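You operate a simulated robot arm through the tools that you are given. There is no shell and no other tool. Be economical: measure what you need, move in short steps, check, and stop when the job is done.

You are at the controls of a simulated two-armed robot. One attempt, no reset.

TASK
Fasten job pad No 34 in the lever binder in place of the old one.
Fine: the old pad goes in the top tray by the aisle; the binder lever ends down.

Only the result counts: the job must be done as asked and must still hold three seconds after the hand-in. Knocking over, shifting, dropping, spilling or breaking anything else fails it.

THE ROBOT
Two 7-joint arms with fingered hands on one trunk, on a base that drives. Base frame: it is fixed to the floor where the robot stands at the start and does not move with it; the origin is under the middle of the robot, x ahead of it, y to its left, z up; the surface under the hand at the start is at about z = 0.75. Lengths are in m, angles in rad, forces in N, time in s.
The left shoulder is at the start at [0.081, 0.241, 1.492], the right one opposite. With the tool pointing down near the work surface each hand reaches from about 0.1 to 0.94 m from the robot's upright axis, wherever it stands, measured 20 degrees to its own side. Places, roughly: binder lever [0.5, 0.2, 0.8]; page of the lever binder [0.5, 0.2, 0.8]; top tray by the aisle [0.6, 1.3, 1]. Payload 4.9 kg a hand.
Tool frame (each hand has its own): the origin (TCP) lies between the finger pads and is the grasp point; the fingertips stand 0.032 m ahead of it; z points along the fingers, y is the line along which they close. The gripper opens to 0.2 m. The gripper's body begins 0.089 m behind the TCP. The gripper is a hand of 4 fingers: y runs from the thumb to the fingers, the wrist lies at [0, 0, -0.267] in the tool frame, and closing takes about 1.5 s.
Orientation is told as [roll, pitch, yaw] about the base's x, y, z axes, in that order, counted from this pose: with the fingers straight down and closing along the base's y, the tool's x points along the base's -x, its y along +y and its z along -z.

THE INTERFACE
- The arms move only by the tool servo_tool. It takes "left_plan", "right_plan" or both (then of equal length, played together; a hand with none holds still); each is a list of rows, each a list of 7 numbers: the turn, a rotation vector about the base's x, y, z in rad, then the shift along the base's x, y, z in m, then the opening, from 0 (shut) to 1 (fully open). In form: [[ax, ay, az, dx, dy, dz, grip], ...]. A call has 1 to 10 rows; each row is the pose to reach, as a shift and turn from the pose commanded when the call began. Rows are played at 5 a second. More than 0.05 m and 0.15 rad between two rows, or a gripper value outside its range, and nothing of the call is played. A pose out of reach is approached as far as the arm can. The call stops where the force on the tool passes 40 N (or 10 N more than at its start, if that is more) or the arm is blocked; 0.2 s more then pass. The fingers move at their own pace (about 0.072 m/s each) and stop on an object; they squeeze with about 32 N. The grip force told is the motor's: it shows also when the fingers shut on nothing. Time passes only in rows, and 0.2 s behind the last, so rows that repeat a pose let the fingers close. The reply holds the time, the measured pose of the TCP, the force on the tool along the base axes, the opening and the grip force, in the units named above and with some noise, with the torque about the TCP (base axes, N m) and any sound that the robot's microphone picked up.
- Cameras (640 x 400 px; columns grow to the right, rows downward): "scene" is now at [0.1035, 0.0287, 1.6444]; the picture's right is [0.39, -0.92, -0.00], its down [-0.71, -0.30, -0.63] and it looks along [0.58, 0.25, -0.77] (base axes); focal length 257 px, centre (320, 200). "left" rides on the left gripper at [-0.069, -0.069, -0.116] in its tool frame; the picture's right is [0.71, -0.71, 0.00], its down [0.54, 0.54, -0.64] and it looks along [0.46, 0.45, 0.77] (tool axes); focal length 226 px, centre (320, 200). "right" rides on the right gripper at [0.069, -0.069, -0.116] in its tool frame; the picture's right is [0.71, 0.71, 0.00], its down [-0.54, 0.54, -0.64] and it looks along [-0.45, 0.45, 0.77] (tool axes); focal length 226 px, centre (320, 200). There is no depth. A picture from a camera that has moved, and an enlarged one, comes with that camera's place and axes in the base frame and with its lens.
- snapshot(camera): a new picture of that camera. It takes no simulated time.
- raise_lower(by): slides the trunk up (or, below 0, down) by that many m; the arms and the scene camera ride with it, the base frame stays. It gives what a move gives, with no picture.
- steer(legs): drives the robot by 1 to 6 legs, each [ahead, left, turn to the left] in m, m and rad, along the robot's own axes; the way and the turn of a leg run together, so that a leg with both is an arc; at most 1.5 m and 3.142 rad a leg. The arms and the cameras ride along, it lands a little off, and it stops where it bumps. It gives what a move gives.
- hand_shape(shape, hand): the hand has 4 fingers and takes this shape, open, in about a second: jaw (thumb against the fingers, like two jaws); tri (thumb and two fingers); tip (a fingertip pinch); poke (one finger out to press); point (the index stretched); flat (the hand flat); cup (the hand cupped); fist (a fist). The gripper value then closes the fingers along that shape, each until it touches; the sizes above hold for jaw. It gives what a move gives, with no picture.
- head_to(pan, tilt): turns the head with the scene camera to pan (to the left, within 1.501 rad either way) and tilt (down, from -0.506 to 1.204), counted from straight ahead of the robot. It gives what a move gives.
- inspect(camera, box): a new picture of the part [left, top, right, bottom] of that camera's present view, enlarged. It takes no simulated time.
- sign_off(): hands the job in; it is judged then, once.

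Go step by step. Nothing tells you exact positions but the pictures and the camera data: compare them with the known pose of the tool, close in by small moves and look again before you grip or let go. The budget is 120 turns and 108 pictures, counting those below and the enlarged ones. Unless the task says otherwise, let go and move clear before handing in, and close with one line.

The tools are called after "Request:" as name(argument=value, ...) on one line, values as JSON. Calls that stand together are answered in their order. servo_tool: Moves the arms, as the interface text tells. Its arguments: {"type":"object","properties":{"left_plan":{"type":"array"},"right_plan":{"type":"array"}},"required":[]} The other tools are called the same way: raise_lower (by) slides the trunk up or down; hand_shape (shape, hand) gives the hand a shape; steer (legs) drives the base; head_to (pan, tilt) turns the head that bears the scene camera; snapshot (camera) takes a picture; inspect (camera, box) takes an enlarged picture of a part of a camera's view; sign_off () hands the job in.

At the start:

```text
t: 0.0
left_position: [0.5387, 0.5557, 1.0839]
left_tool_rot: [0.0, -0.001, -0.001]
left_contact_force: [0.3, 0.2, 0.4]
left_moment: [0.0, -0.01, -0.02]
left_grip_width: 0.1998
left_grip_force: 0.2
left_shape: jaw
right_position: [0.6764, -0.0035, 1.1247]
right_tool_rot: [0.0, 0.0, -0.002]
right_contact_force: [0.4, 0.4, 0.2]
right_moment: [0.0, 0.03, 0.02]
right_grip_width: 0.2
right_grip_force: 0.0
right_shape: jaw
trunk travel left (down, up): [-0.4, 0.44]
robot x, y, heading: [-0.0001, -0.0023, -0.001]
head pan, tilt: [0.403, 0.885]
```

scene: 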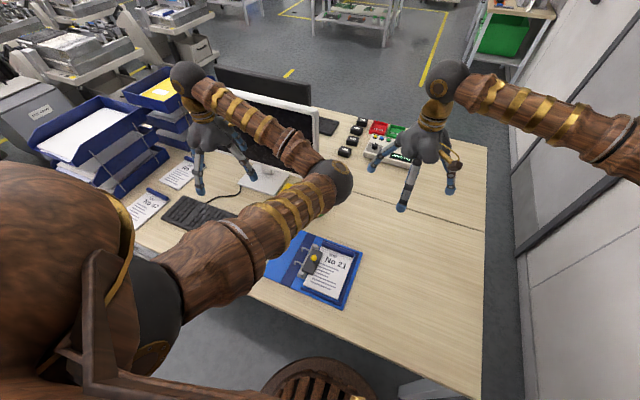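
right: 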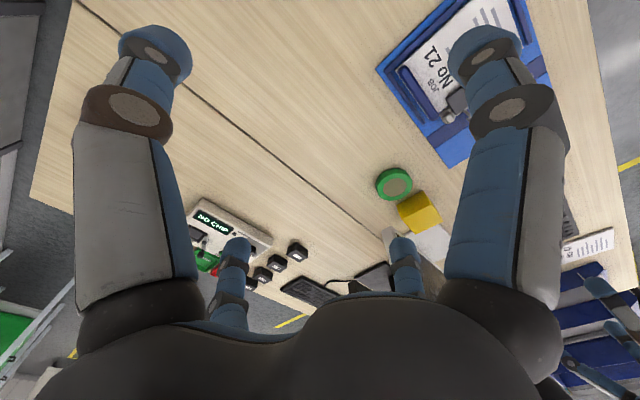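
left: 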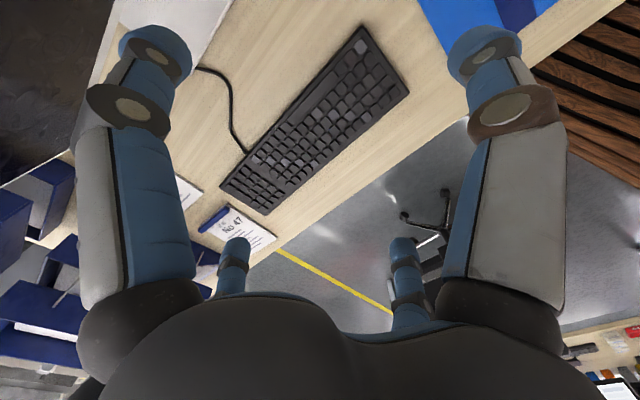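

The binder holding pad No 21 is in front of me, with two loose pads on the left of the desk and letter trays beyond them. I'll look closer before I move.

Request:
inspect(camera="scene", box=[250, 220, 380, 310])

Request:
inspect(camera="scene", box=[20, 70, 260, 230])

Request:
head_to(pan=1.1, tilt=0.6)

```text
4.44 times, centred on (315, 265) of scene
camera zoom: at [0.1035, 0.0287, 1.6444], right [0.39, -0.92, 0.0], down [-0.71, -0.3, -0.63], along [0.58, 0.25, -0.77], focal length 1144 px, centre (342, -89)
```

zoom: 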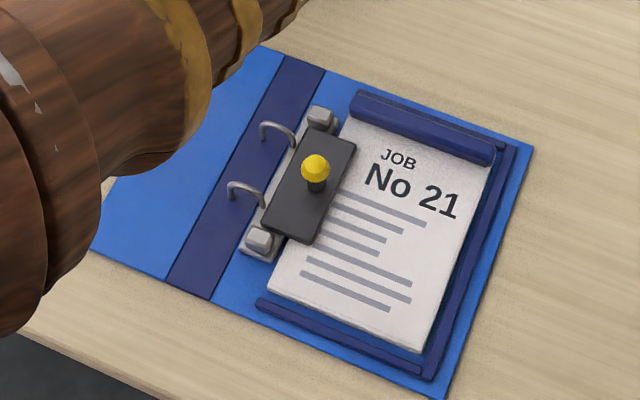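

```text
2.50 times, centred on (140, 150) of scene
camera zoom: at [0.1035, 0.0287, 1.6444], right [0.39, -0.92, 0.0], down [-0.71, -0.3, -0.63], along [0.58, 0.25, -0.77], focal length 643 px, centre (770, 325)
```

zoom: 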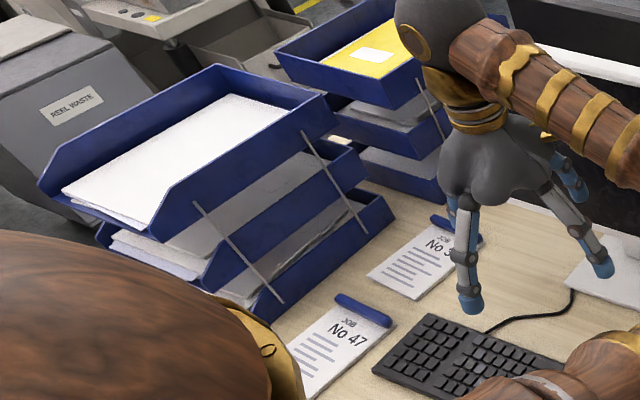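

```text
t: 1.1
left_position: [0.5381, 0.5562, 1.0833]
left_tool_rot: [0.0, 0.0, -0.001]
left_contact_force: [-0.2, 0.2, 0.4]
left_moment: [0.0, -0.04, 0.0]
left_grip_width: 0.2001
left_grip_force: 0.1
left_shape: jaw
right_position: [0.6764, -0.0031, 1.1258]
right_tool_rot: [-0.001, 0.0, -0.001]
right_contact_force: [-0.9, 0.1, -0.3]
right_moment: [-0.02, -0.02, -0.02]
right_grip_width: 0.1999
right_grip_force: 0.0
right_shape: jaw
trunk travel left (down, up): [-0.4, 0.44]
robot x, y, heading: [-0.0019, -0.0022, 0.003]
head pan, tilt: [1.1, 0.6]
```

The nearer loose pad is No 47, and the farther one starts "No 3". I'll check that number and see which tray stack matches the given position.

Request:
snapshot(camera="scene")

```text
102 pictures are left
camera scene: at [0.0735, 0.0774, 1.6679], right [0.89, -0.45, 0.0], down [-0.26, -0.5, -0.82], along [0.37, 0.73, -0.57], focal length 257 px, centre (320, 200)
```

scene: 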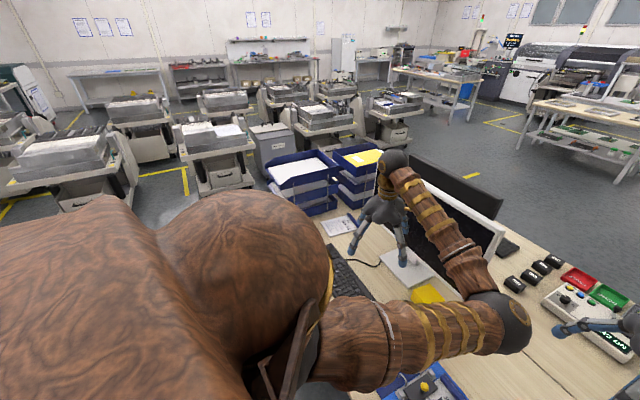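

Request:
inspect(camera="scene", box=[250, 140, 430, 260])

Request:
inspect(camera="right", box=[360, 0, 560, 170])

Request:
inspect(camera="left", box=[160, 150, 320, 260])

```text
3.33 times, centred on (340, 200) of scene
camera zoom: at [0.0735, 0.0774, 1.6679], right [0.89, -0.45, 0.0], down [-0.26, -0.5, -0.82], along [0.37, 0.73, -0.57], focal length 858 px, centre (253, 200)
```

zoom: 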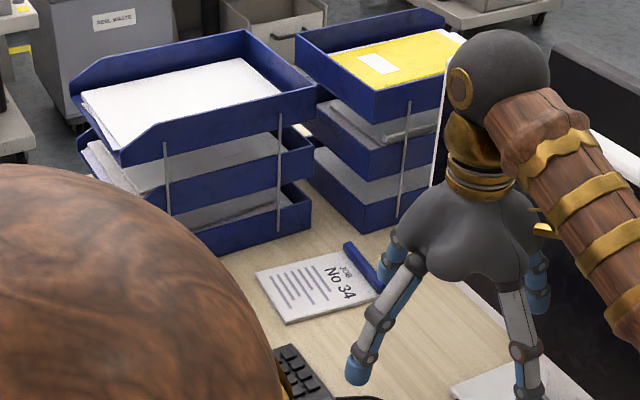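

```text
2.35 times, centred on (460, 85) of right
camera zoom: at [0.6091, -0.0733, 1.2409], right [-0.71, 0.71, 0.0], down [0.54, 0.54, 0.64], along [0.45, 0.45, -0.77], focal length 532 px, centre (-9, 471)
```

zoom: 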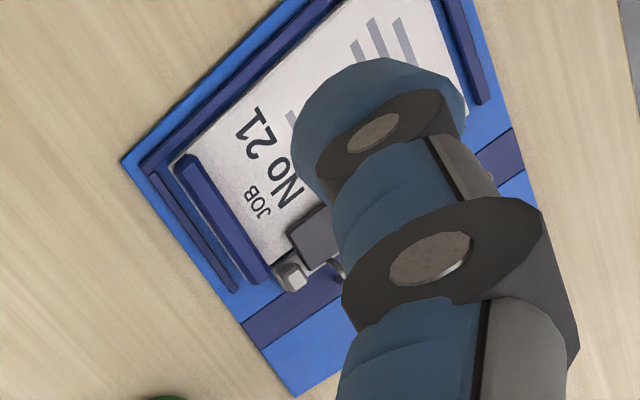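

```text
3.64 times, centred on (240, 205) of left
camera zoom: at [0.6088, 0.487, 1.2011], right [-0.71, -0.71, 0.0], down [-0.54, 0.54, 0.64], along [-0.45, 0.45, -0.77], focal length 822 px, centre (611, 182)
```

zoom: 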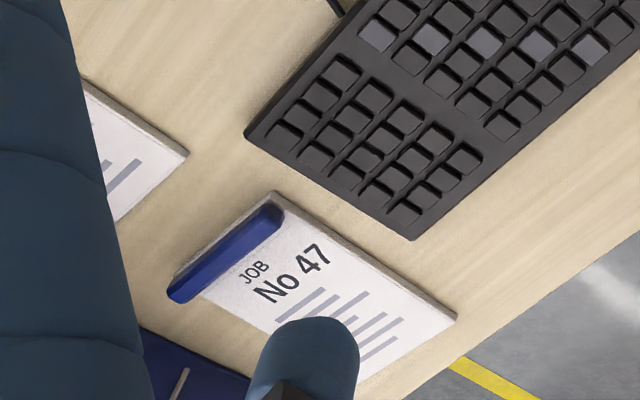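

The far loose pad is No 34, and the stack at about (0.55, 1.25) matches the aisle tray. I'll yaw the right hand 90° so its camera looks at the binder and its fingers close along x.

Request:
servo_tool(right_plan=[[0, 0, 0.14, 0, 0, 0, 1], [0, 0, 0.28, 0, 0, 0, 1], [0, 0, 0.42, 0, 0, 0, 1], [0, 0, 0.56, 0, 0, 0, 1], [0, 0, 0.7, 0, 0, 0, 1], [0, 0, 0.84, 0, 0, 0, 1], [0, 0, 0.98, 0, 0, 0, 1], [0, 0, 1.12, 0, 0, 0, 1], [0, 0, 1.26, 0, 0, 0, 1], [0, 0, 1.4, 0, 0, 0, 1]])

Request:
head_to(pan=0.35, tilt=0.95)

Request:
snapshot(camera="right")

Request:
snapshot(camera="scene")

```text
t: 3.3
left_position: [0.5394, 0.5556, 1.083]
left_tool_rot: [0.0, 0.0, -0.002]
left_contact_force: [0.7, -0.1, 0.3]
left_moment: [0.02, 0.02, 0.01]
left_grip_width: 0.2001
left_grip_force: 0.1
left_shape: jaw
right_position: [0.6782, -0.0035, 1.1256]
right_tool_rot: [0.0, 0.0, 1.401]
right_contact_force: [0.1, 0.0, -0.3]
right_moment: [0.04, -0.01, 0.02]
right_grip_width: 0.2
right_grip_force: 0.0
right_shape: jaw
trunk travel left (down, up): [-0.4, 0.44]
robot x, y, heading: [0.0004, -0.0004, -0.0]
head pan, tilt: [1.1, 0.6]
```

```text
t: 4.4
left_position: [0.5395, 0.5563, 1.0833]
left_tool_rot: [0.001, 0.001, -0.002]
left_contact_force: [-0.8, -0.2, 0.6]
left_moment: [0.0, 0.03, -0.03]
left_grip_width: 0.2
left_grip_force: 0.1
left_shape: jaw
right_position: [0.6785, -0.0041, 1.1263]
right_tool_rot: [0.0, -0.001, 1.397]
right_contact_force: [-0.2, 0.5, -0.1]
right_moment: [0.04, 0.0, 0.01]
right_grip_width: 0.1997
right_grip_force: 0.0
right_shape: jaw
trunk travel left (down, up): [-0.4, 0.44]
robot x, y, heading: [0.0004, 0.0067, -0.001]
head pan, tilt: [0.351, 0.949]
```

```text
98 pictures are left
camera right: at [0.7344, -0.0847, 1.2413], right [-0.82, -0.58, 0.0], down [-0.44, 0.63, 0.64], along [-0.37, 0.53, -0.77], focal length 226 px, centre (320, 200)
```

right: 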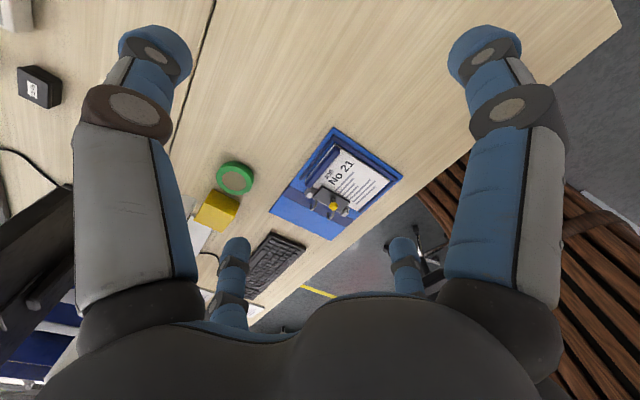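

```text
97 pictures are left
camera scene: at [0.1015, 0.0239, 1.6396], right [0.34, -0.94, 0.0], down [-0.76, -0.28, -0.58], along [0.55, 0.2, -0.81], focal length 257 px, centre (320, 200)
```

scene: 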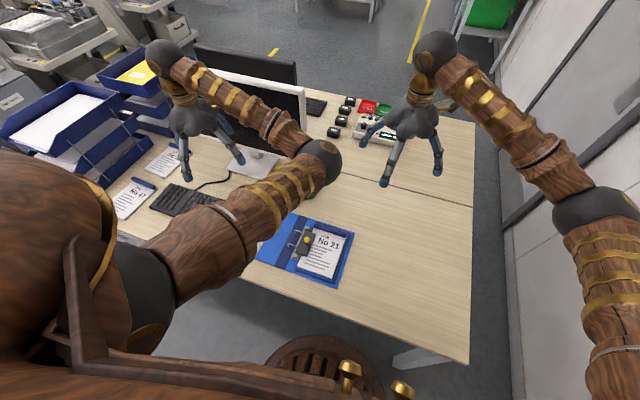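

Request:
inspect(camera="right", box=[265, 125, 405, 245])

Request:
inspect(camera="scene", box=[255, 205, 365, 290])

```text
3.33 times, centred on (335, 185) of right
camera zoom: at [0.7344, -0.0847, 1.2413], right [-0.82, -0.58, 0.0], down [-0.44, 0.63, 0.64], along [-0.37, 0.53, -0.77], focal length 754 px, centre (270, 250)
```

zoom: 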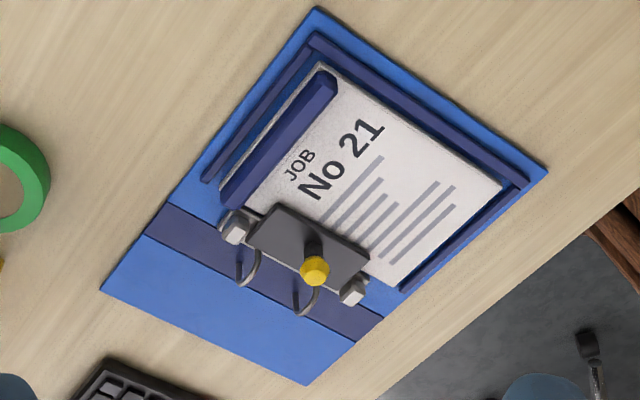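

```text
4.71 times, centred on (310, 248) of scene
camera zoom: at [0.1015, 0.0239, 1.6396], right [0.34, -0.94, 0.0], down [-0.76, -0.28, -0.58], along [0.55, 0.2, -0.81], focal length 1211 px, centre (367, -24)
```

zoom: 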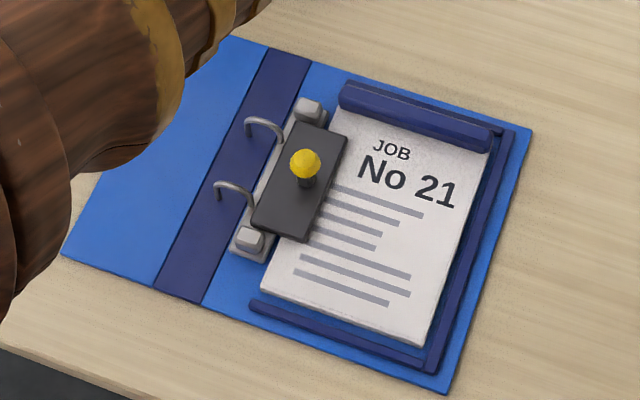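

The lever is a dark plate hinged at y≈0.225, with a yellow knob at about (0.48, 0.21, 0.80). Before any driving I'll check the floor to the left.

Request:
head_to(pan=1.5, tilt=1.0)

Request:
snapshot(camera="scene")

Request:
snapshot(camera="left")

```text
t: 5.7
left_position: [0.5401, 0.5566, 1.0834]
left_tool_rot: [0.0, 0.0, -0.003]
left_contact_force: [0.2, -0.8, 0.7]
left_moment: [-0.02, 0.02, -0.01]
left_grip_width: 0.1998
left_grip_force: 0.1
left_shape: jaw
right_position: [0.6785, -0.0047, 1.1253]
right_tool_rot: [-0.001, 0.0, 1.4]
right_contact_force: [-0.6, 0.4, 0.0]
right_moment: [0.0, 0.01, 0.01]
right_grip_width: 0.2001
right_grip_force: 0.0
right_shape: jaw
trunk travel left (down, up): [-0.4, 0.44]
robot x, y, heading: [-0.0005, -0.0007, 0.003]
head pan, tilt: [1.499, 1.0]
```

```text
94 pictures are left
camera scene: at [0.0383, 0.0682, 1.636], right [1.0, -0.07, 0.0], down [-0.06, -0.84, -0.54], along [0.04, 0.54, -0.84], focal length 257 px, centre (320, 200)
```

scene: 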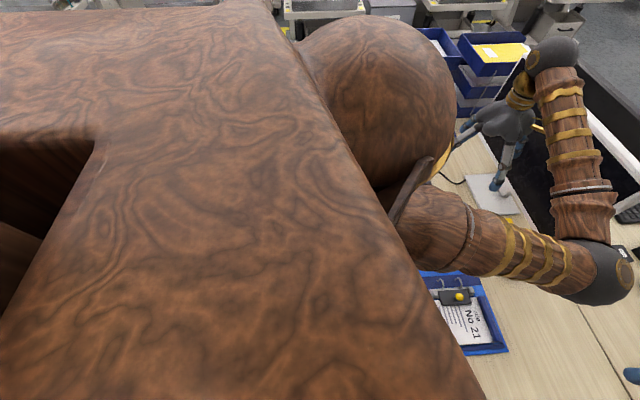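

```text
93 pictures are left
camera left: at [0.6088, 0.487, 1.2011], right [-0.71, -0.71, 0.0], down [-0.54, 0.54, 0.64], along [-0.45, 0.45, -0.77], focal length 226 px, centre (320, 200)
```

left: 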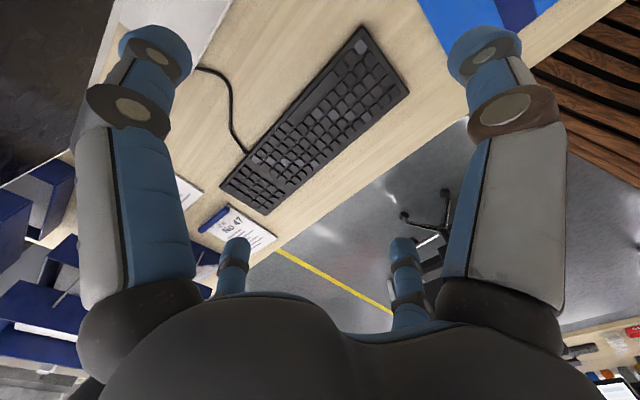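

The chair is well behind the path to the left. The left elbow hangs over the binder, so the left hand will do the work; I'll move the right hand aside first.

Request:
servo_tool(right_plan=[[0, 0, 0, 0, -0.04, 0, 1], [0, 0, 0, 0, -0.08, 0, 1], [0, 0, 0, 0, -0.12, 0, 1], [0, 0, 0, 0, -0.16, 0, 1], [0, 0, 0, 0, -0.2, 0, 1], [0, 0, 0, 0, -0.24, 0, 1]])

Request:
head_to(pan=0.2, tilt=0.95)

Request:
snapshot(camera="scene")

```text
t: 7.1
left_position: [0.5394, 0.5547, 1.0838]
left_tool_rot: [0.0, 0.0, -0.001]
left_contact_force: [-0.4, -0.4, 0.4]
left_moment: [0.01, 0.0, 0.0]
left_grip_width: 0.2001
left_grip_force: 0.1
left_shape: jaw
right_position: [0.6749, -0.2442, 1.1267]
right_tool_rot: [0.002, -0.002, 1.4]
right_contact_force: [0.2, 0.7, -0.2]
right_moment: [-0.01, -0.01, 0.02]
right_grip_width: 0.1997
right_grip_force: 0.1
right_shape: jaw
trunk travel left (down, up): [-0.4, 0.44]
robot x, y, heading: [-0.0001, 0.0016, 0.001]
head pan, tilt: [1.499, 1.0]
```

```text
t: 8.6
left_position: [0.5396, 0.5549, 1.0826]
left_tool_rot: [-0.002, 0.001, -0.002]
left_contact_force: [-0.9, -0.1, 0.1]
left_moment: [0.02, -0.02, 0.01]
left_grip_width: 0.2
left_grip_force: 0.1
left_shape: jaw
right_position: [0.6755, -0.2445, 1.127]
right_tool_rot: [0.0, 0.0, 1.399]
right_contact_force: [-0.2, -0.1, 0.4]
right_moment: [-0.04, 0.03, 0.02]
right_grip_width: 0.2003
right_grip_force: 0.1
right_shape: jaw
trunk travel left (down, up): [-0.4, 0.44]
robot x, y, heading: [0.0012, 0.0009, 0.003]
head pan, tilt: [0.201, 0.949]
```

```text
92 pictures are left
camera scene: at [0.1045, 0.0134, 1.6396], right [0.2, -0.98, 0.0], down [-0.8, -0.16, -0.58], along [0.57, 0.12, -0.81], focal length 257 px, centre (320, 200)
```

scene: 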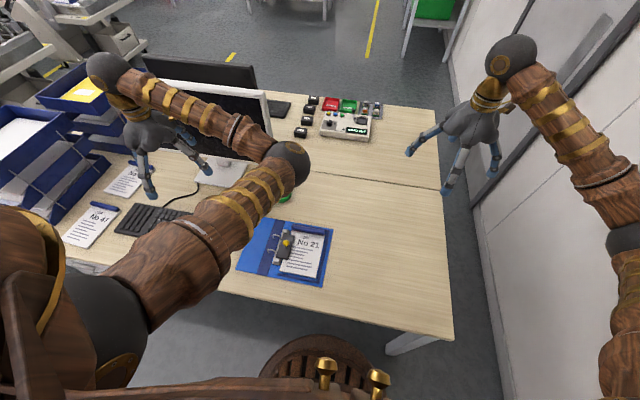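

Request:
servo_tool(left_plan=[[0, 0, -0.14, -0.005, -0.033, 0, 1], [0, 0, -0.28, -0.01, -0.066, 0, 1], [0, 0, -0.42, -0.015, -0.1, 0, 1], [0, 0, -0.56, -0.02, -0.133, 0, 1], [0, 0, -0.7, -0.025, -0.166, 0, 0.6], [0, 0, -0.84, -0.03, -0.2, 0, 0.5], [0, 0, -0.98, -0.035, -0.233, 0, 0.4], [0, 0, -1.12, -0.04, -0.266, 0, 0.3], [0, 0, -1.26, -0.045, -0.3, 0, 0.3], [0, 0, -1.4, -0.05, -0.343, 0, 0.3]])

Request:
snapshot(camera="scene")

Request:
snapshot(camera="left")

```text
t: 10.8
left_position: [0.4877, 0.2115, 1.0851]
left_tool_rot: [0.0, 0.002, -1.402]
left_contact_force: [0.0, 0.0, 0.7]
left_moment: [0.0, 0.04, 0.03]
left_grip_width: 0.0603
left_grip_force: 0.2
left_shape: jaw
right_position: [0.6735, -0.2447, 1.127]
right_tool_rot: [0.002, -0.001, 1.401]
right_contact_force: [-0.6, 0.0, 0.3]
right_moment: [0.05, -0.03, -0.01]
right_grip_width: 0.1999
right_grip_force: 0.0
right_shape: jaw
trunk travel left (down, up): [-0.4, 0.44]
robot x, y, heading: [-0.0022, 0.0024, -0.002]
head pan, tilt: [0.201, 0.949]
```

```text
91 pictures are left
camera scene: at [0.1027, 0.0107, 1.6397], right [0.2, -0.98, 0.0], down [-0.8, -0.16, -0.58], along [0.57, 0.12, -0.81], focal length 257 px, centre (320, 200)
```

scene: 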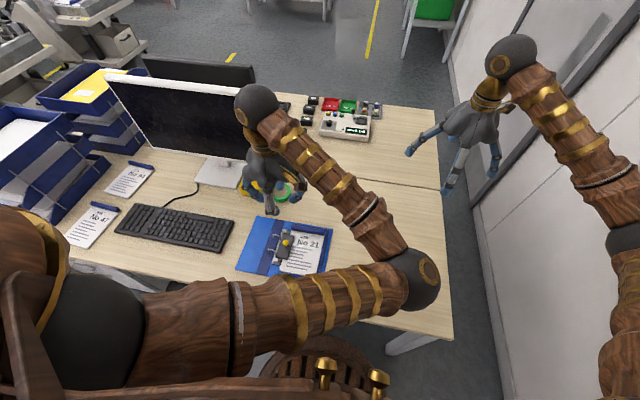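

```text
90 pictures are left
camera left: at [0.4317, 0.1322, 1.2018], right [-0.82, 0.58, 0.0], down [0.44, 0.62, 0.64], along [0.37, 0.53, -0.76], focal length 226 px, centre (320, 200)
```

left: 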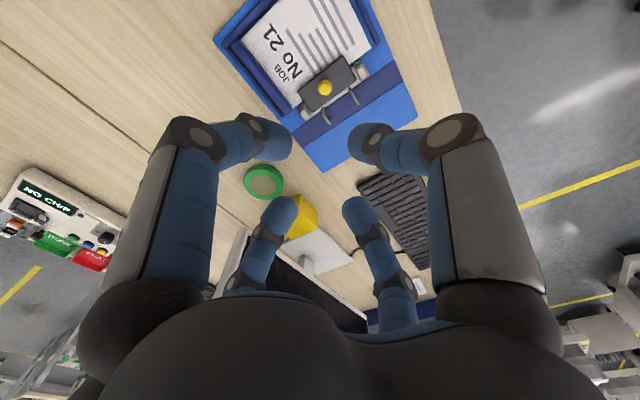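

Request:
servo_tool(left_plan=[[0, 0, -0.14, -0.002, 0, 0, 0], [0, 0, -0.17, -0.002, 0, 0, 0], [0, 0, -0.17, -0.002, 0, 0, 0], [0, 0, -0.17, -0.002, 0, 0, 0]])

Request:
snapshot(camera="left")

Request:
inspect(camera="scene", box=[200, 80, 360, 280])

```text
t: 11.8
left_position: [0.4861, 0.2125, 1.082]
left_tool_rot: [0.001, 0.0, -1.571]
left_contact_force: [-0.1, 0.4, 0.2]
left_moment: [-0.02, 0.01, -0.01]
left_grip_width: 0.0
left_grip_force: 32.3
left_shape: jaw
right_position: [0.6746, -0.2436, 1.1263]
right_tool_rot: [0.0, 0.0, 1.399]
right_contact_force: [0.8, -0.2, 0.1]
right_moment: [-0.01, 0.01, -0.02]
right_grip_width: 0.1997
right_grip_force: 0.0
right_shape: jaw
trunk travel left (down, up): [-0.4, 0.44]
robot x, y, heading: [-0.0022, 0.0031, 0.001]
head pan, tilt: [0.201, 0.949]
```

```text
89 pictures are left
camera left: at [0.4188, 0.1442, 1.2011], right [-0.71, 0.71, 0.0], down [0.54, 0.54, 0.64], along [0.45, 0.45, -0.77], focal length 226 px, centre (320, 200)
```

left: 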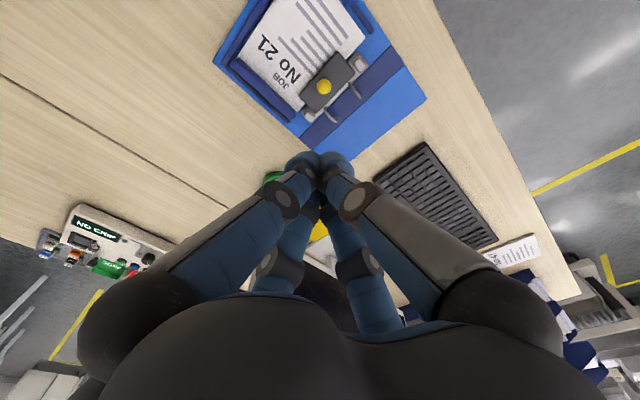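

```text
2.00 times, centred on (280, 180) of scene
camera zoom: at [0.1043, 0.0129, 1.6396], right [0.2, -0.98, 0.0], down [-0.8, -0.16, -0.58], along [0.57, 0.12, -0.81], focal length 515 px, centre (400, 240)
```

zoom: 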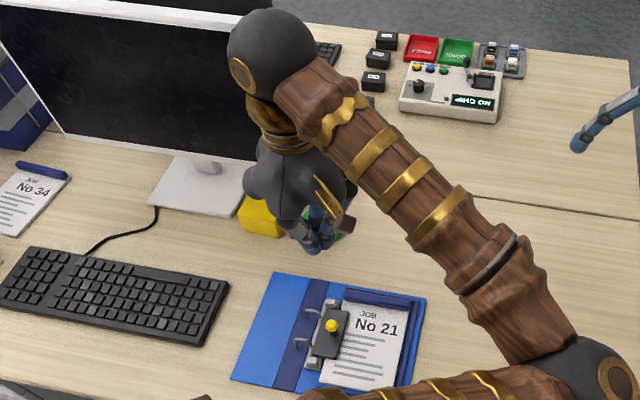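

The closed fingers form a narrow bundle above the lever. I'll lower them beside the knob on its -y side, staying above the pad.

Request:
servo_tool(left_plan=[[0, 0, 0, -0.001, -0.015, -0.04, 0], [0, 0, 0, -0.002, -0.03, -0.08, 0], [0, 0, 0, -0.003, -0.045, -0.12, 0], [0, 0, 0, -0.003, -0.06, -0.16, 0], [0, 0, 0, -0.003, -0.06, -0.19, 0]])

Request:
snapshot(camera="left")

Request:
snapshot(camera="scene")

```text
t: 13.0
left_position: [0.4817, 0.1532, 0.8932]
left_tool_rot: [0.0, 0.001, -1.571]
left_contact_force: [-0.5, 1.0, -0.3]
left_moment: [0.04, -0.01, 0.0]
left_grip_width: 0.0
left_grip_force: 32.3
left_shape: jaw
right_position: [0.676, -0.243, 1.1261]
right_tool_rot: [0.001, 0.0, 1.399]
right_contact_force: [-0.2, -0.2, -0.1]
right_moment: [-0.01, 0.0, 0.01]
right_grip_width: 0.1999
right_grip_force: 0.1
right_shape: jaw
trunk travel left (down, up): [-0.4, 0.44]
robot x, y, heading: [0.0008, 0.0019, 0.003]
head pan, tilt: [0.201, 0.949]
```

```text
87 pictures are left
camera left: at [0.4143, 0.0842, 1.0112], right [-0.71, 0.71, 0.0], down [0.54, 0.54, 0.64], along [0.45, 0.46, -0.77], focal length 226 px, centre (320, 200)
```

left: 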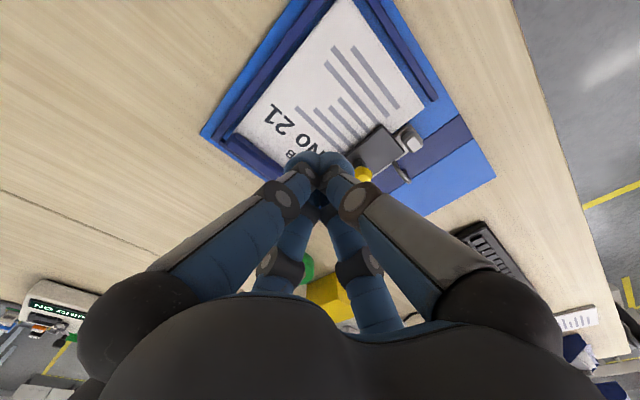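

```text
86 pictures are left
camera scene: at [0.1046, 0.0137, 1.6396], right [0.2, -0.98, 0.0], down [-0.8, -0.16, -0.58], along [0.57, 0.12, -0.81], focal length 257 px, centre (320, 200)
```

scene: 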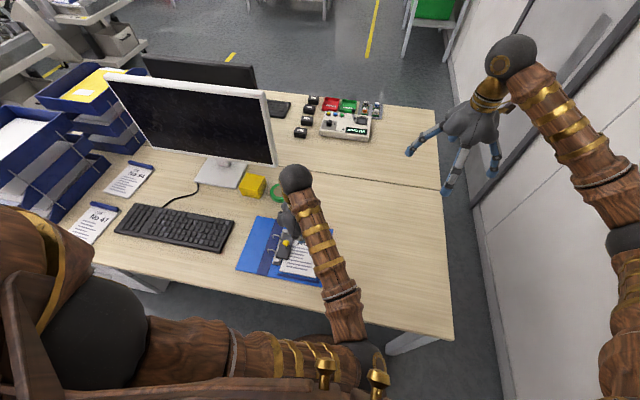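

Request:
servo_tool(left_plan=[[0, 0, 0, 0.0, 0, -0.03, 0], [0, 0, 0, 0.0, 0, -0.062, 0], [0, 0, 0, 0, 0.015, -0.062, 0]])

Request:
inspect(camera="scene", box=[230, 190, 350, 290])

Request:
inspect(camera="left", box=[240, 80, 480, 230])

```text
t: 13.8
left_position: [0.483, 0.1661, 0.8301]
left_tool_rot: [-0.001, -0.001, -1.571]
left_contact_force: [-0.5, 0.5, 0.9]
left_moment: [-0.04, 0.01, 0.03]
left_grip_width: 0.0
left_grip_force: 32.2
left_shape: jaw
right_position: [0.6759, -0.2431, 1.1267]
right_tool_rot: [-0.001, 0.0, 1.4]
right_contact_force: [-0.6, 0.4, 0.2]
right_moment: [0.03, 0.02, 0.02]
right_grip_width: 0.2
right_grip_force: 0.1
right_shape: jaw
trunk travel left (down, up): [-0.4, 0.44]
robot x, y, heading: [-0.0018, -0.0022, 0.003]
head pan, tilt: [0.201, 0.949]
```

```text
4.00 times, centred on (290, 240) of scene
camera zoom: at [0.1046, 0.0136, 1.6396], right [0.2, -0.98, 0.0], down [-0.8, -0.16, -0.58], along [0.57, 0.12, -0.81], focal length 1029 px, centre (440, 40)
```

zoom: 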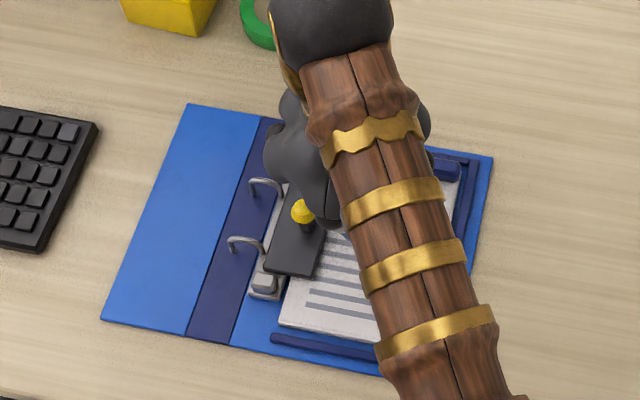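

```text
2.67 times, centred on (360, 155) of left
camera zoom: at [0.4165, 0.0978, 0.9477], right [-0.71, 0.71, 0.0], down [0.54, 0.54, 0.64], along [0.45, 0.45, -0.77], focal length 603 px, centre (213, 320)
```

zoom: 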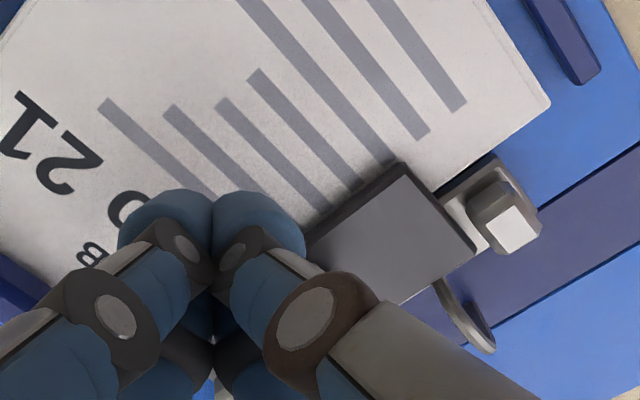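

Request:
servo_tool(left_plan=[[0, 0, 0, 0, 0.01, 0, 0], [0, 0, 0, 0, 0.02, 0, 0], [0, 0, 0, 0, 0.03, 0, 0], [0, 0, 0, 0, 0.04, 0, 0]])

Request:
inspect(camera="scene", box=[230, 190, 350, 290])

Request:
inspect(camera="left", box=[240, 80, 480, 230])

```text
t: 14.8
left_position: [0.4837, 0.2063, 0.8329]
left_tool_rot: [0.002, -0.001, -1.573]
left_contact_force: [2.1, -5.8, 7.0]
left_moment: [-0.13, -0.14, -0.03]
left_grip_width: 0.0
left_grip_force: 31.4
left_shape: jaw
right_position: [0.6749, -0.2442, 1.1268]
right_tool_rot: [0.0, 0.0, 1.4]
right_contact_force: [-0.4, -0.2, -0.3]
right_moment: [0.0, -0.02, 0.02]
right_grip_width: 0.1999
right_grip_force: 0.1
right_shape: jaw
trunk travel left (down, up): [-0.4, 0.44]
robot x, y, heading: [-0.0015, -0.0009, -0.001]
head pan, tilt: [0.201, 0.949]
```

```text
4.00 times, centred on (290, 240) of scene
camera zoom: at [0.1036, 0.0124, 1.6398], right [0.2, -0.98, 0.0], down [-0.8, -0.16, -0.58], along [0.57, 0.12, -0.81], focal length 1029 px, centre (440, 40)
```

zoom: 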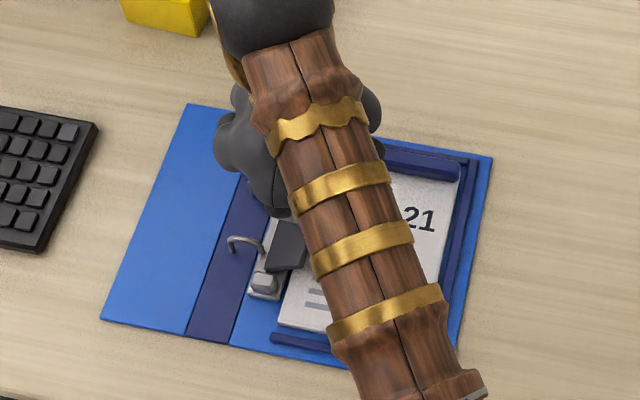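

```text
2.67 times, centred on (360, 155) of left
camera zoom: at [0.4163, 0.1373, 0.9503], right [-0.71, 0.71, 0.0], down [0.54, 0.54, 0.64], along [0.46, 0.45, -0.77], focal length 603 px, centre (213, 320)
```

zoom: 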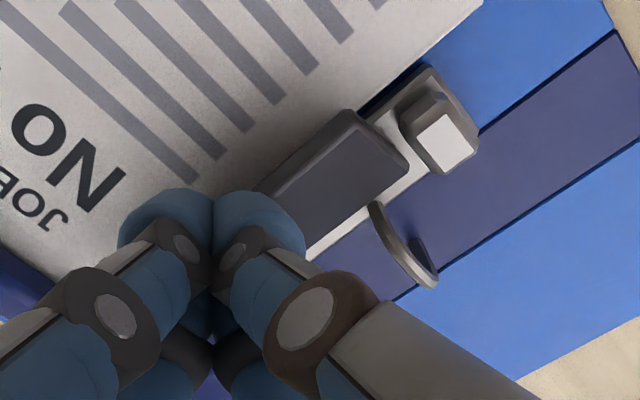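

The plate edge has begun to rise under light force, so I'll keep pushing.

Request:
servo_tool(left_plan=[[0, 0, 0, 0, 0.01, 0, 0], [0, 0, 0, 0, 0.02, 0, 0], [0, 0, 0, 0, 0.03, -0.003, 0], [0, 0, 0, 0, 0.04, -0.006, 0]])

Request:
inspect(camera="scene", box=[230, 190, 350, 290])

Request:
inspect(camera="left", box=[240, 80, 480, 230])

```text
t: 15.3
left_position: [0.487, 0.2099, 0.8341]
left_tool_rot: [0.003, -0.008, -1.58]
left_contact_force: [-5.1, -12.9, 20.9]
left_moment: [-0.2, 0.11, 0.06]
left_grip_width: 0.0001
left_grip_force: 31.6
left_shape: jaw
right_position: [0.6746, -0.2459, 1.1273]
right_tool_rot: [-0.001, 0.0, 1.398]
right_contact_force: [-0.4, 0.2, -0.1]
right_moment: [-0.04, 0.02, -0.01]
right_grip_width: 0.1997
right_grip_force: 0.0
right_shape: jaw
trunk travel left (down, up): [-0.4, 0.44]
robot x, y, heading: [-0.0032, -0.0011, -0.005]
head pan, tilt: [0.201, 0.949]
stopped in row 2 (left hand): the force on the tool passed its limit at 44 N (the readings are from after the stop); the commanded pose is now the measured one
```

```text
4.00 times, centred on (290, 240) of scene
camera zoom: at [0.103, 0.0116, 1.6398], right [0.2, -0.98, 0.0], down [-0.8, -0.16, -0.58], along [0.57, 0.12, -0.81], focal length 1029 px, centre (440, 40)
```

zoom: 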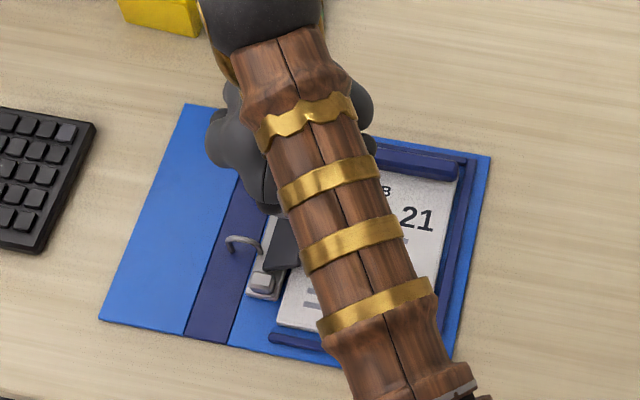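

```text
2.67 times, centred on (360, 155) of left
camera zoom: at [0.4171, 0.1432, 0.9521], right [-0.7, 0.71, -0.01], down [0.54, 0.54, 0.64], along [0.46, 0.44, -0.77], focal length 603 px, centre (213, 320)
```

zoom: 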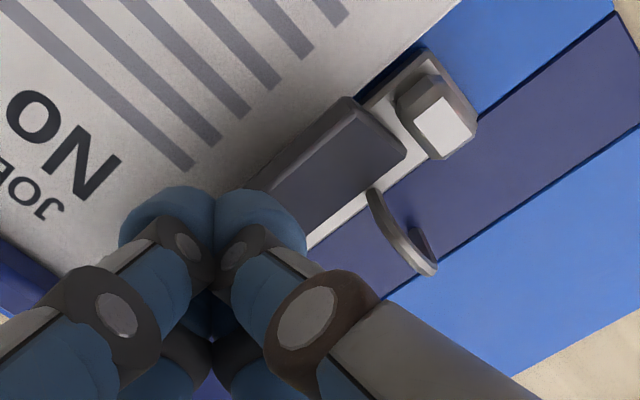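

The fingertips have started to ride onto the knob. I'll back off and check the lever state.

Request:
servo_tool(left_plan=[[0, 0, 0, 0, -0.015, 0.005, 0], [0, 0, 0, 0, -0.03, 0.02, 0], [0, 0, 0, 0, -0.03, 0.06, 0.2], [0, 0, 0, 0, -0.01, 0.08, 0.4]])

Request:
inspect(camera="scene", box=[230, 190, 350, 290])

Request:
inspect(camera="left", box=[240, 50, 480, 200])

```text
t: 16.3
left_position: [0.4892, 0.2038, 0.9145]
left_tool_rot: [0.003, -0.008, -1.579]
left_contact_force: [0.5, 0.1, -0.1]
left_moment: [0.0, 0.01, 0.01]
left_grip_width: 0.0453
left_grip_force: 0.0
left_shape: jaw
right_position: [0.6753, -0.2446, 1.1258]
right_tool_rot: [0.001, -0.002, 1.398]
right_contact_force: [-0.1, -0.1, 0.0]
right_moment: [0.02, 0.0, -0.03]
right_grip_width: 0.2
right_grip_force: 0.2
right_shape: jaw
trunk travel left (down, up): [-0.4, 0.44]
robot x, y, heading: [-0.004, -0.0021, -0.005]
head pan, tilt: [0.201, 0.949]
```

```text
4.00 times, centred on (290, 240) of scene
camera zoom: at [0.1056, 0.0122, 1.6394], right [0.2, -0.98, 0.0], down [-0.8, -0.16, -0.58], along [0.57, 0.12, -0.81], focal length 1029 px, centre (440, 40)
```

zoom: 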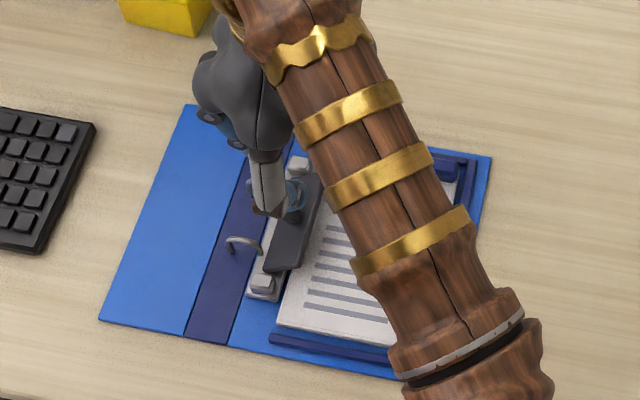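

```text
2.67 times, centred on (360, 125) of left
camera zoom: at [0.4197, 0.1373, 1.0329], right [-0.7, 0.71, -0.01], down [0.54, 0.54, 0.64], along [0.46, 0.45, -0.77], focal length 603 px, centre (213, 400)
```

zoom: 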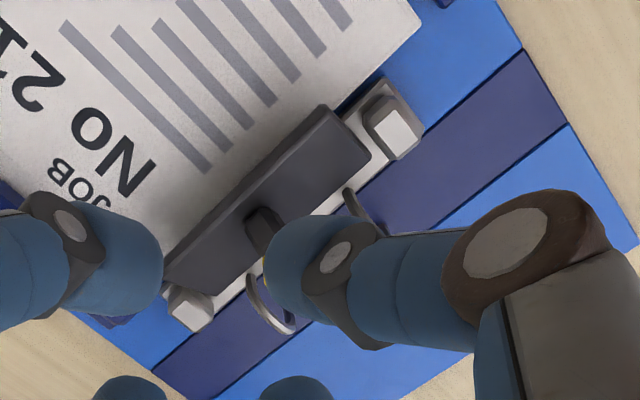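

The lever stays where it was left, about 25–30° up. I'll go in lower, behind and under its raised front edge, and sweep it further over.

Request:
servo_tool(left_plan=[[0, 0, 0, -0.004, -0.03, 0, 0], [0, 0, 0, -0.006, -0.06, -0.01, 0], [0, 0, 0, -0.006, -0.06, -0.05, 0], [0, 0, 0, -0.006, -0.06, -0.08, 0], [0, 0, 0, -0.006, -0.06, -0.097, 0], [0, 0, 0, -0.006, -0.05, -0.097, 0], [0, 0, 0, -0.006, -0.04, -0.097, 0], [0, 0, 0, -0.006, -0.03, -0.097, 0]])

Request:
inspect(camera="left", box=[240, 80, 480, 230])

```text
t: 18.1
left_position: [0.4796, 0.1744, 0.8137]
left_tool_rot: [0.003, -0.006, -1.579]
left_contact_force: [0.6, -0.5, -0.3]
left_moment: [0.0, -0.03, -0.04]
left_grip_width: 0.0002
left_grip_force: 31.7
left_shape: jaw
right_position: [0.6754, -0.2444, 1.1265]
right_tool_rot: [0.0, 0.0, 1.398]
right_contact_force: [0.0, -0.1, 0.4]
right_moment: [-0.03, 0.02, 0.01]
right_grip_width: 0.1999
right_grip_force: 0.0
right_shape: jaw
trunk travel left (down, up): [-0.4, 0.44]
robot x, y, heading: [-0.0001, -0.0036, -0.001]
head pan, tilt: [0.201, 0.949]
```

```text
2.67 times, centred on (360, 155) of left
camera zoom: at [0.4118, 0.1074, 0.931], right [-0.7, 0.71, -0.01], down [0.54, 0.54, 0.64], along [0.46, 0.45, -0.77], focal length 603 px, centre (213, 320)
```

zoom: 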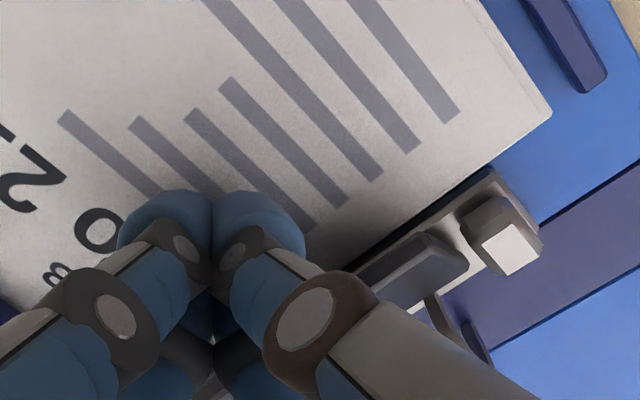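

Request:
servo_tool(left_plan=[[0, 0, 0, 0, 0.01, 0.001, 0], [0, 0, 0, 0, 0.02, 0.004, 0], [0, 0, 0, 0, 0.03, 0.008, 0], [0, 0, 0, 0, 0.04, 0.012, 0], [0, 0, 0, 0, 0.05, 0.015, 0]])

Request:
inspect(camera="left", box=[240, 80, 480, 230])

Request:
inspect(camera="scene", box=[230, 190, 350, 290])

```text
t: 19.2
left_position: [0.4827, 0.2065, 0.83]
left_tool_rot: [0.005, -0.016, -1.591]
left_contact_force: [-1.6, -13.6, 9.1]
left_moment: [-0.05, 0.06, 0.04]
left_grip_width: 0.0001
left_grip_force: 32.0
left_shape: jaw
right_position: [0.675, -0.2484, 1.1259]
right_tool_rot: [0.001, -0.002, 1.395]
right_contact_force: [0.0, -0.2, -0.1]
right_moment: [0.0, 0.02, -0.02]
right_grip_width: 0.2
right_grip_force: 0.0
right_shape: jaw
trunk travel left (down, up): [-0.4, 0.44]
robot x, y, heading: [0.0043, -0.0017, -0.007]
head pan, tilt: [0.201, 0.949]
stopped in row 5 (left hand): the force on the tool passed its limit at 42 N (the readings are from after the stop); the commanded pose is now the measured one
```

```text
2.67 times, centred on (360, 155) of left
camera zoom: at [0.4119, 0.142, 0.9473], right [-0.69, 0.72, -0.02], down [0.55, 0.54, 0.64], along [0.47, 0.43, -0.77], focal length 603 px, centre (213, 320)
```

zoom: 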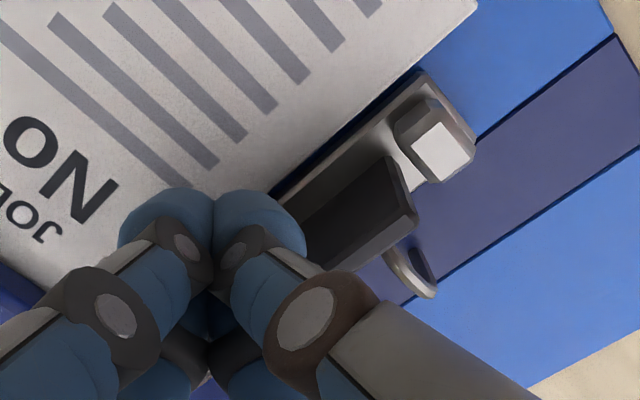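

```text
4.00 times, centred on (290, 240) of scene
camera zoom: at [0.1036, 0.0094, 1.6397], right [0.19, -0.98, 0.0], down [-0.8, -0.16, -0.58], along [0.57, 0.11, -0.81], focal length 1029 px, centre (440, 40)
```

zoom: 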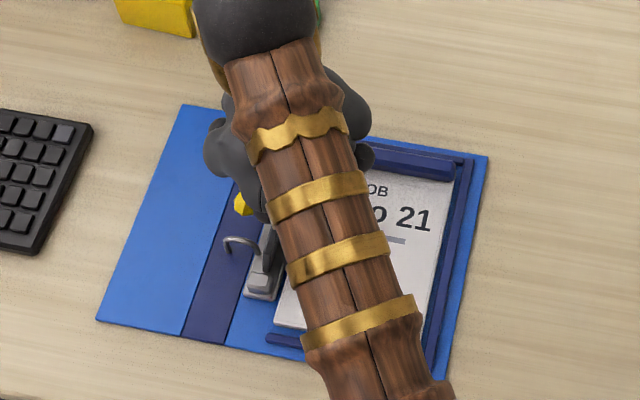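

Request:
servo_tool(left_plan=[[0, 0, 0, 0, -0.02, 0.0, 0], [0, 0, 0, 0, -0.03, 0.04, 0], [0, 0, 0, 0, -0.03, 0.09, 0], [0, 0, 0, 0.03, -0.04, 0.12, 0.4], [0, 0, 0, 0.06, -0.05, 0.14, 0.4]])

Request:
snapshot(camera="left")

Request:
inspect(camera="scene", box=[230, 190, 350, 290])

```text
t: 20.4
left_position: [0.5441, 0.1665, 0.9671]
left_tool_rot: [0.003, -0.016, -1.586]
left_contact_force: [-0.5, -0.4, 0.5]
left_moment: [-0.01, 0.01, 0.01]
left_grip_width: 0.0796
left_grip_force: 0.2
left_shape: jaw
right_position: [0.6757, -0.2447, 1.127]
right_tool_rot: [0.001, 0.0, 1.396]
right_contact_force: [0.1, 0.2, 0.2]
right_moment: [0.02, 0.0, -0.02]
right_grip_width: 0.2
right_grip_force: 0.0
right_shape: jaw
trunk travel left (down, up): [-0.4, 0.44]
robot x, y, heading: [-0.0019, -0.0011, -0.001]
head pan, tilt: [0.201, 0.949]
```

```text
74 pictures are left
camera left: at [0.4735, 0.1007, 1.0849], right [-0.7, 0.72, -0.01], down [0.55, 0.54, 0.64], along [0.46, 0.44, -0.77], focal length 226 px, centre (320, 200)
```

left: 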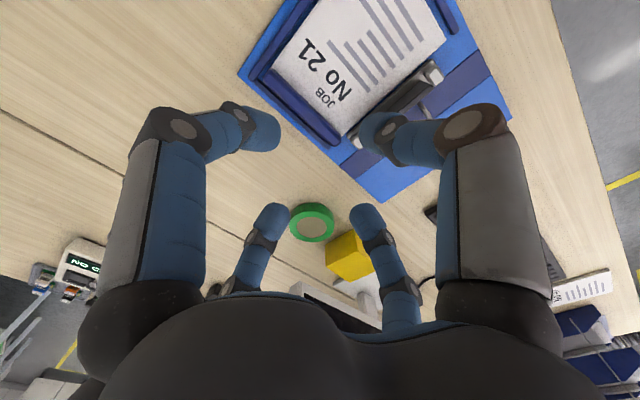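

```text
4.00 times, centred on (290, 240) of scene
camera zoom: at [0.1055, 0.0124, 1.6394], right [0.2, -0.98, 0.0], down [-0.8, -0.16, -0.58], along [0.57, 0.11, -0.81], focal length 1029 px, centre (440, 40)
```

zoom: 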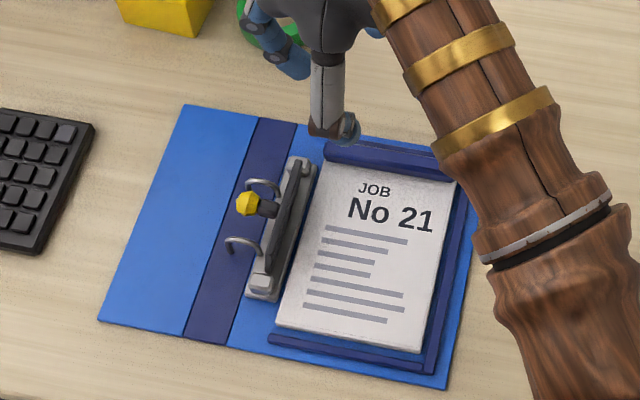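

The lever is upright and pad No 21 is free. I'll zoom in on the pad's blue bar so I can grip it.

Request:
inspect(camera="left", box=[235, 50, 365, 150])

Request:
inspect(camera="right", box=[260, 130, 420, 250])

```text
4.00 times, centred on (300, 100) of left
camera zoom: at [0.4735, 0.1007, 1.0849], right [-0.7, 0.72, -0.01], down [0.55, 0.54, 0.64], along [0.46, 0.44, -0.77], focal length 904 px, centre (400, 600)
```

zoom: 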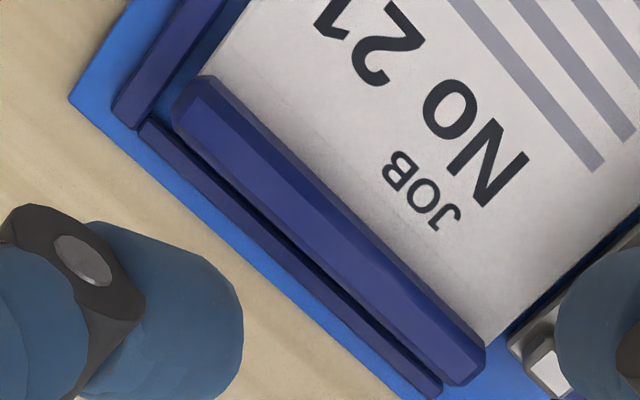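

```text
3.33 times, centred on (340, 190) of right
camera zoom: at [0.7325, -0.3261, 1.2416], right [-0.82, -0.57, 0.0], down [-0.44, 0.63, 0.64], along [-0.37, 0.53, -0.77], focal length 754 px, centre (253, 233)
```

zoom: 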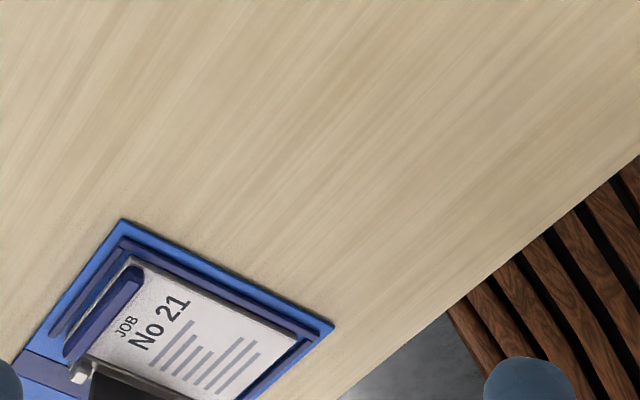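

Request:
servo_tool(left_plan=[[0, 0.016, 0.015, 0.012, -0.0185, -0.04, 0.35], [0, 0.016, 0.015, 0.012, -0.0185, -0.08, 0.35], [0, 0.016, 0.015, 0.012, -0.0185, -0.11, 0.35], [0, 0.016, 0.015, 0.012, -0.0185, -0.13, 0.35], [0, 0.016, 0.015, 0.012, -0.0185, -0.14, 0.35]])

Request:
inspect(camera="left", box=[200, 50, 440, 200])

Request:
inspect(camera="scene", box=[230, 190, 350, 290])

```text
t: 21.6
left_position: [0.5506, 0.142, 0.8289]
left_tool_rot: [-0.012, -0.015, -1.573]
left_contact_force: [-0.1, 0.4, 0.1]
left_moment: [0.03, 0.04, 0.0]
left_grip_width: 0.0703
left_grip_force: 0.0
left_shape: jaw
right_position: [0.6749, -0.2447, 1.127]
right_tool_rot: [0.001, 0.001, 1.396]
right_contact_force: [-0.6, 0.9, -0.4]
right_moment: [0.01, -0.01, -0.02]
right_grip_width: 0.1999
right_grip_force: 0.0
right_shape: jaw
trunk travel left (down, up): [-0.4, 0.44]
robot x, y, heading: [-0.0009, -0.0009, 0.0]
head pan, tilt: [0.201, 0.949]
```

```text
2.67 times, centred on (320, 125) of left
camera zoom: at [0.4844, 0.0761, 0.9482], right [-0.71, 0.71, 0.0], down [0.55, 0.55, 0.63], along [0.45, 0.44, -0.78], focal length 603 px, centre (320, 400)
```

zoom: 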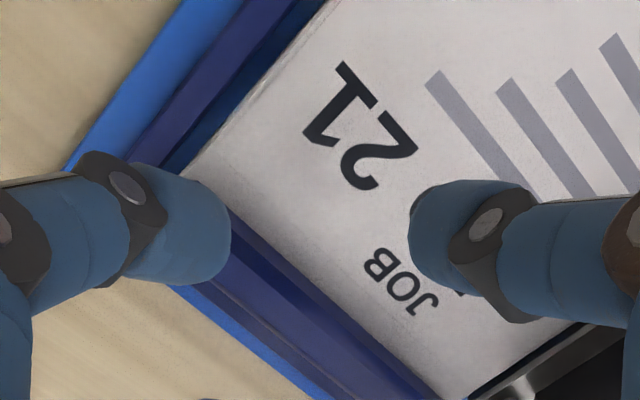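

```text
4.00 times, centred on (290, 240) of scene
camera zoom: at [0.1043, 0.0123, 1.6396], right [0.2, -0.98, 0.0], down [-0.8, -0.16, -0.58], along [0.57, 0.11, -0.81], focal length 1029 px, centre (440, 40)
```

zoom: 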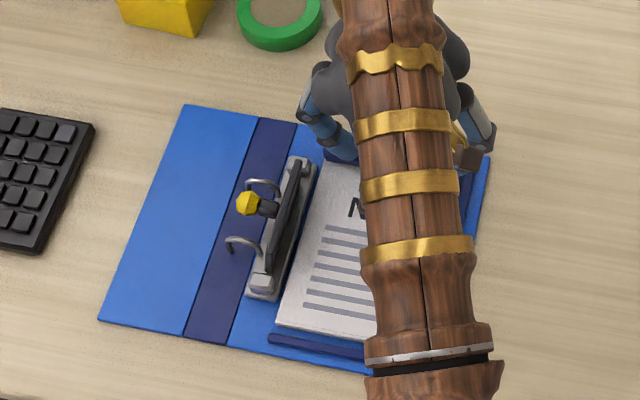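

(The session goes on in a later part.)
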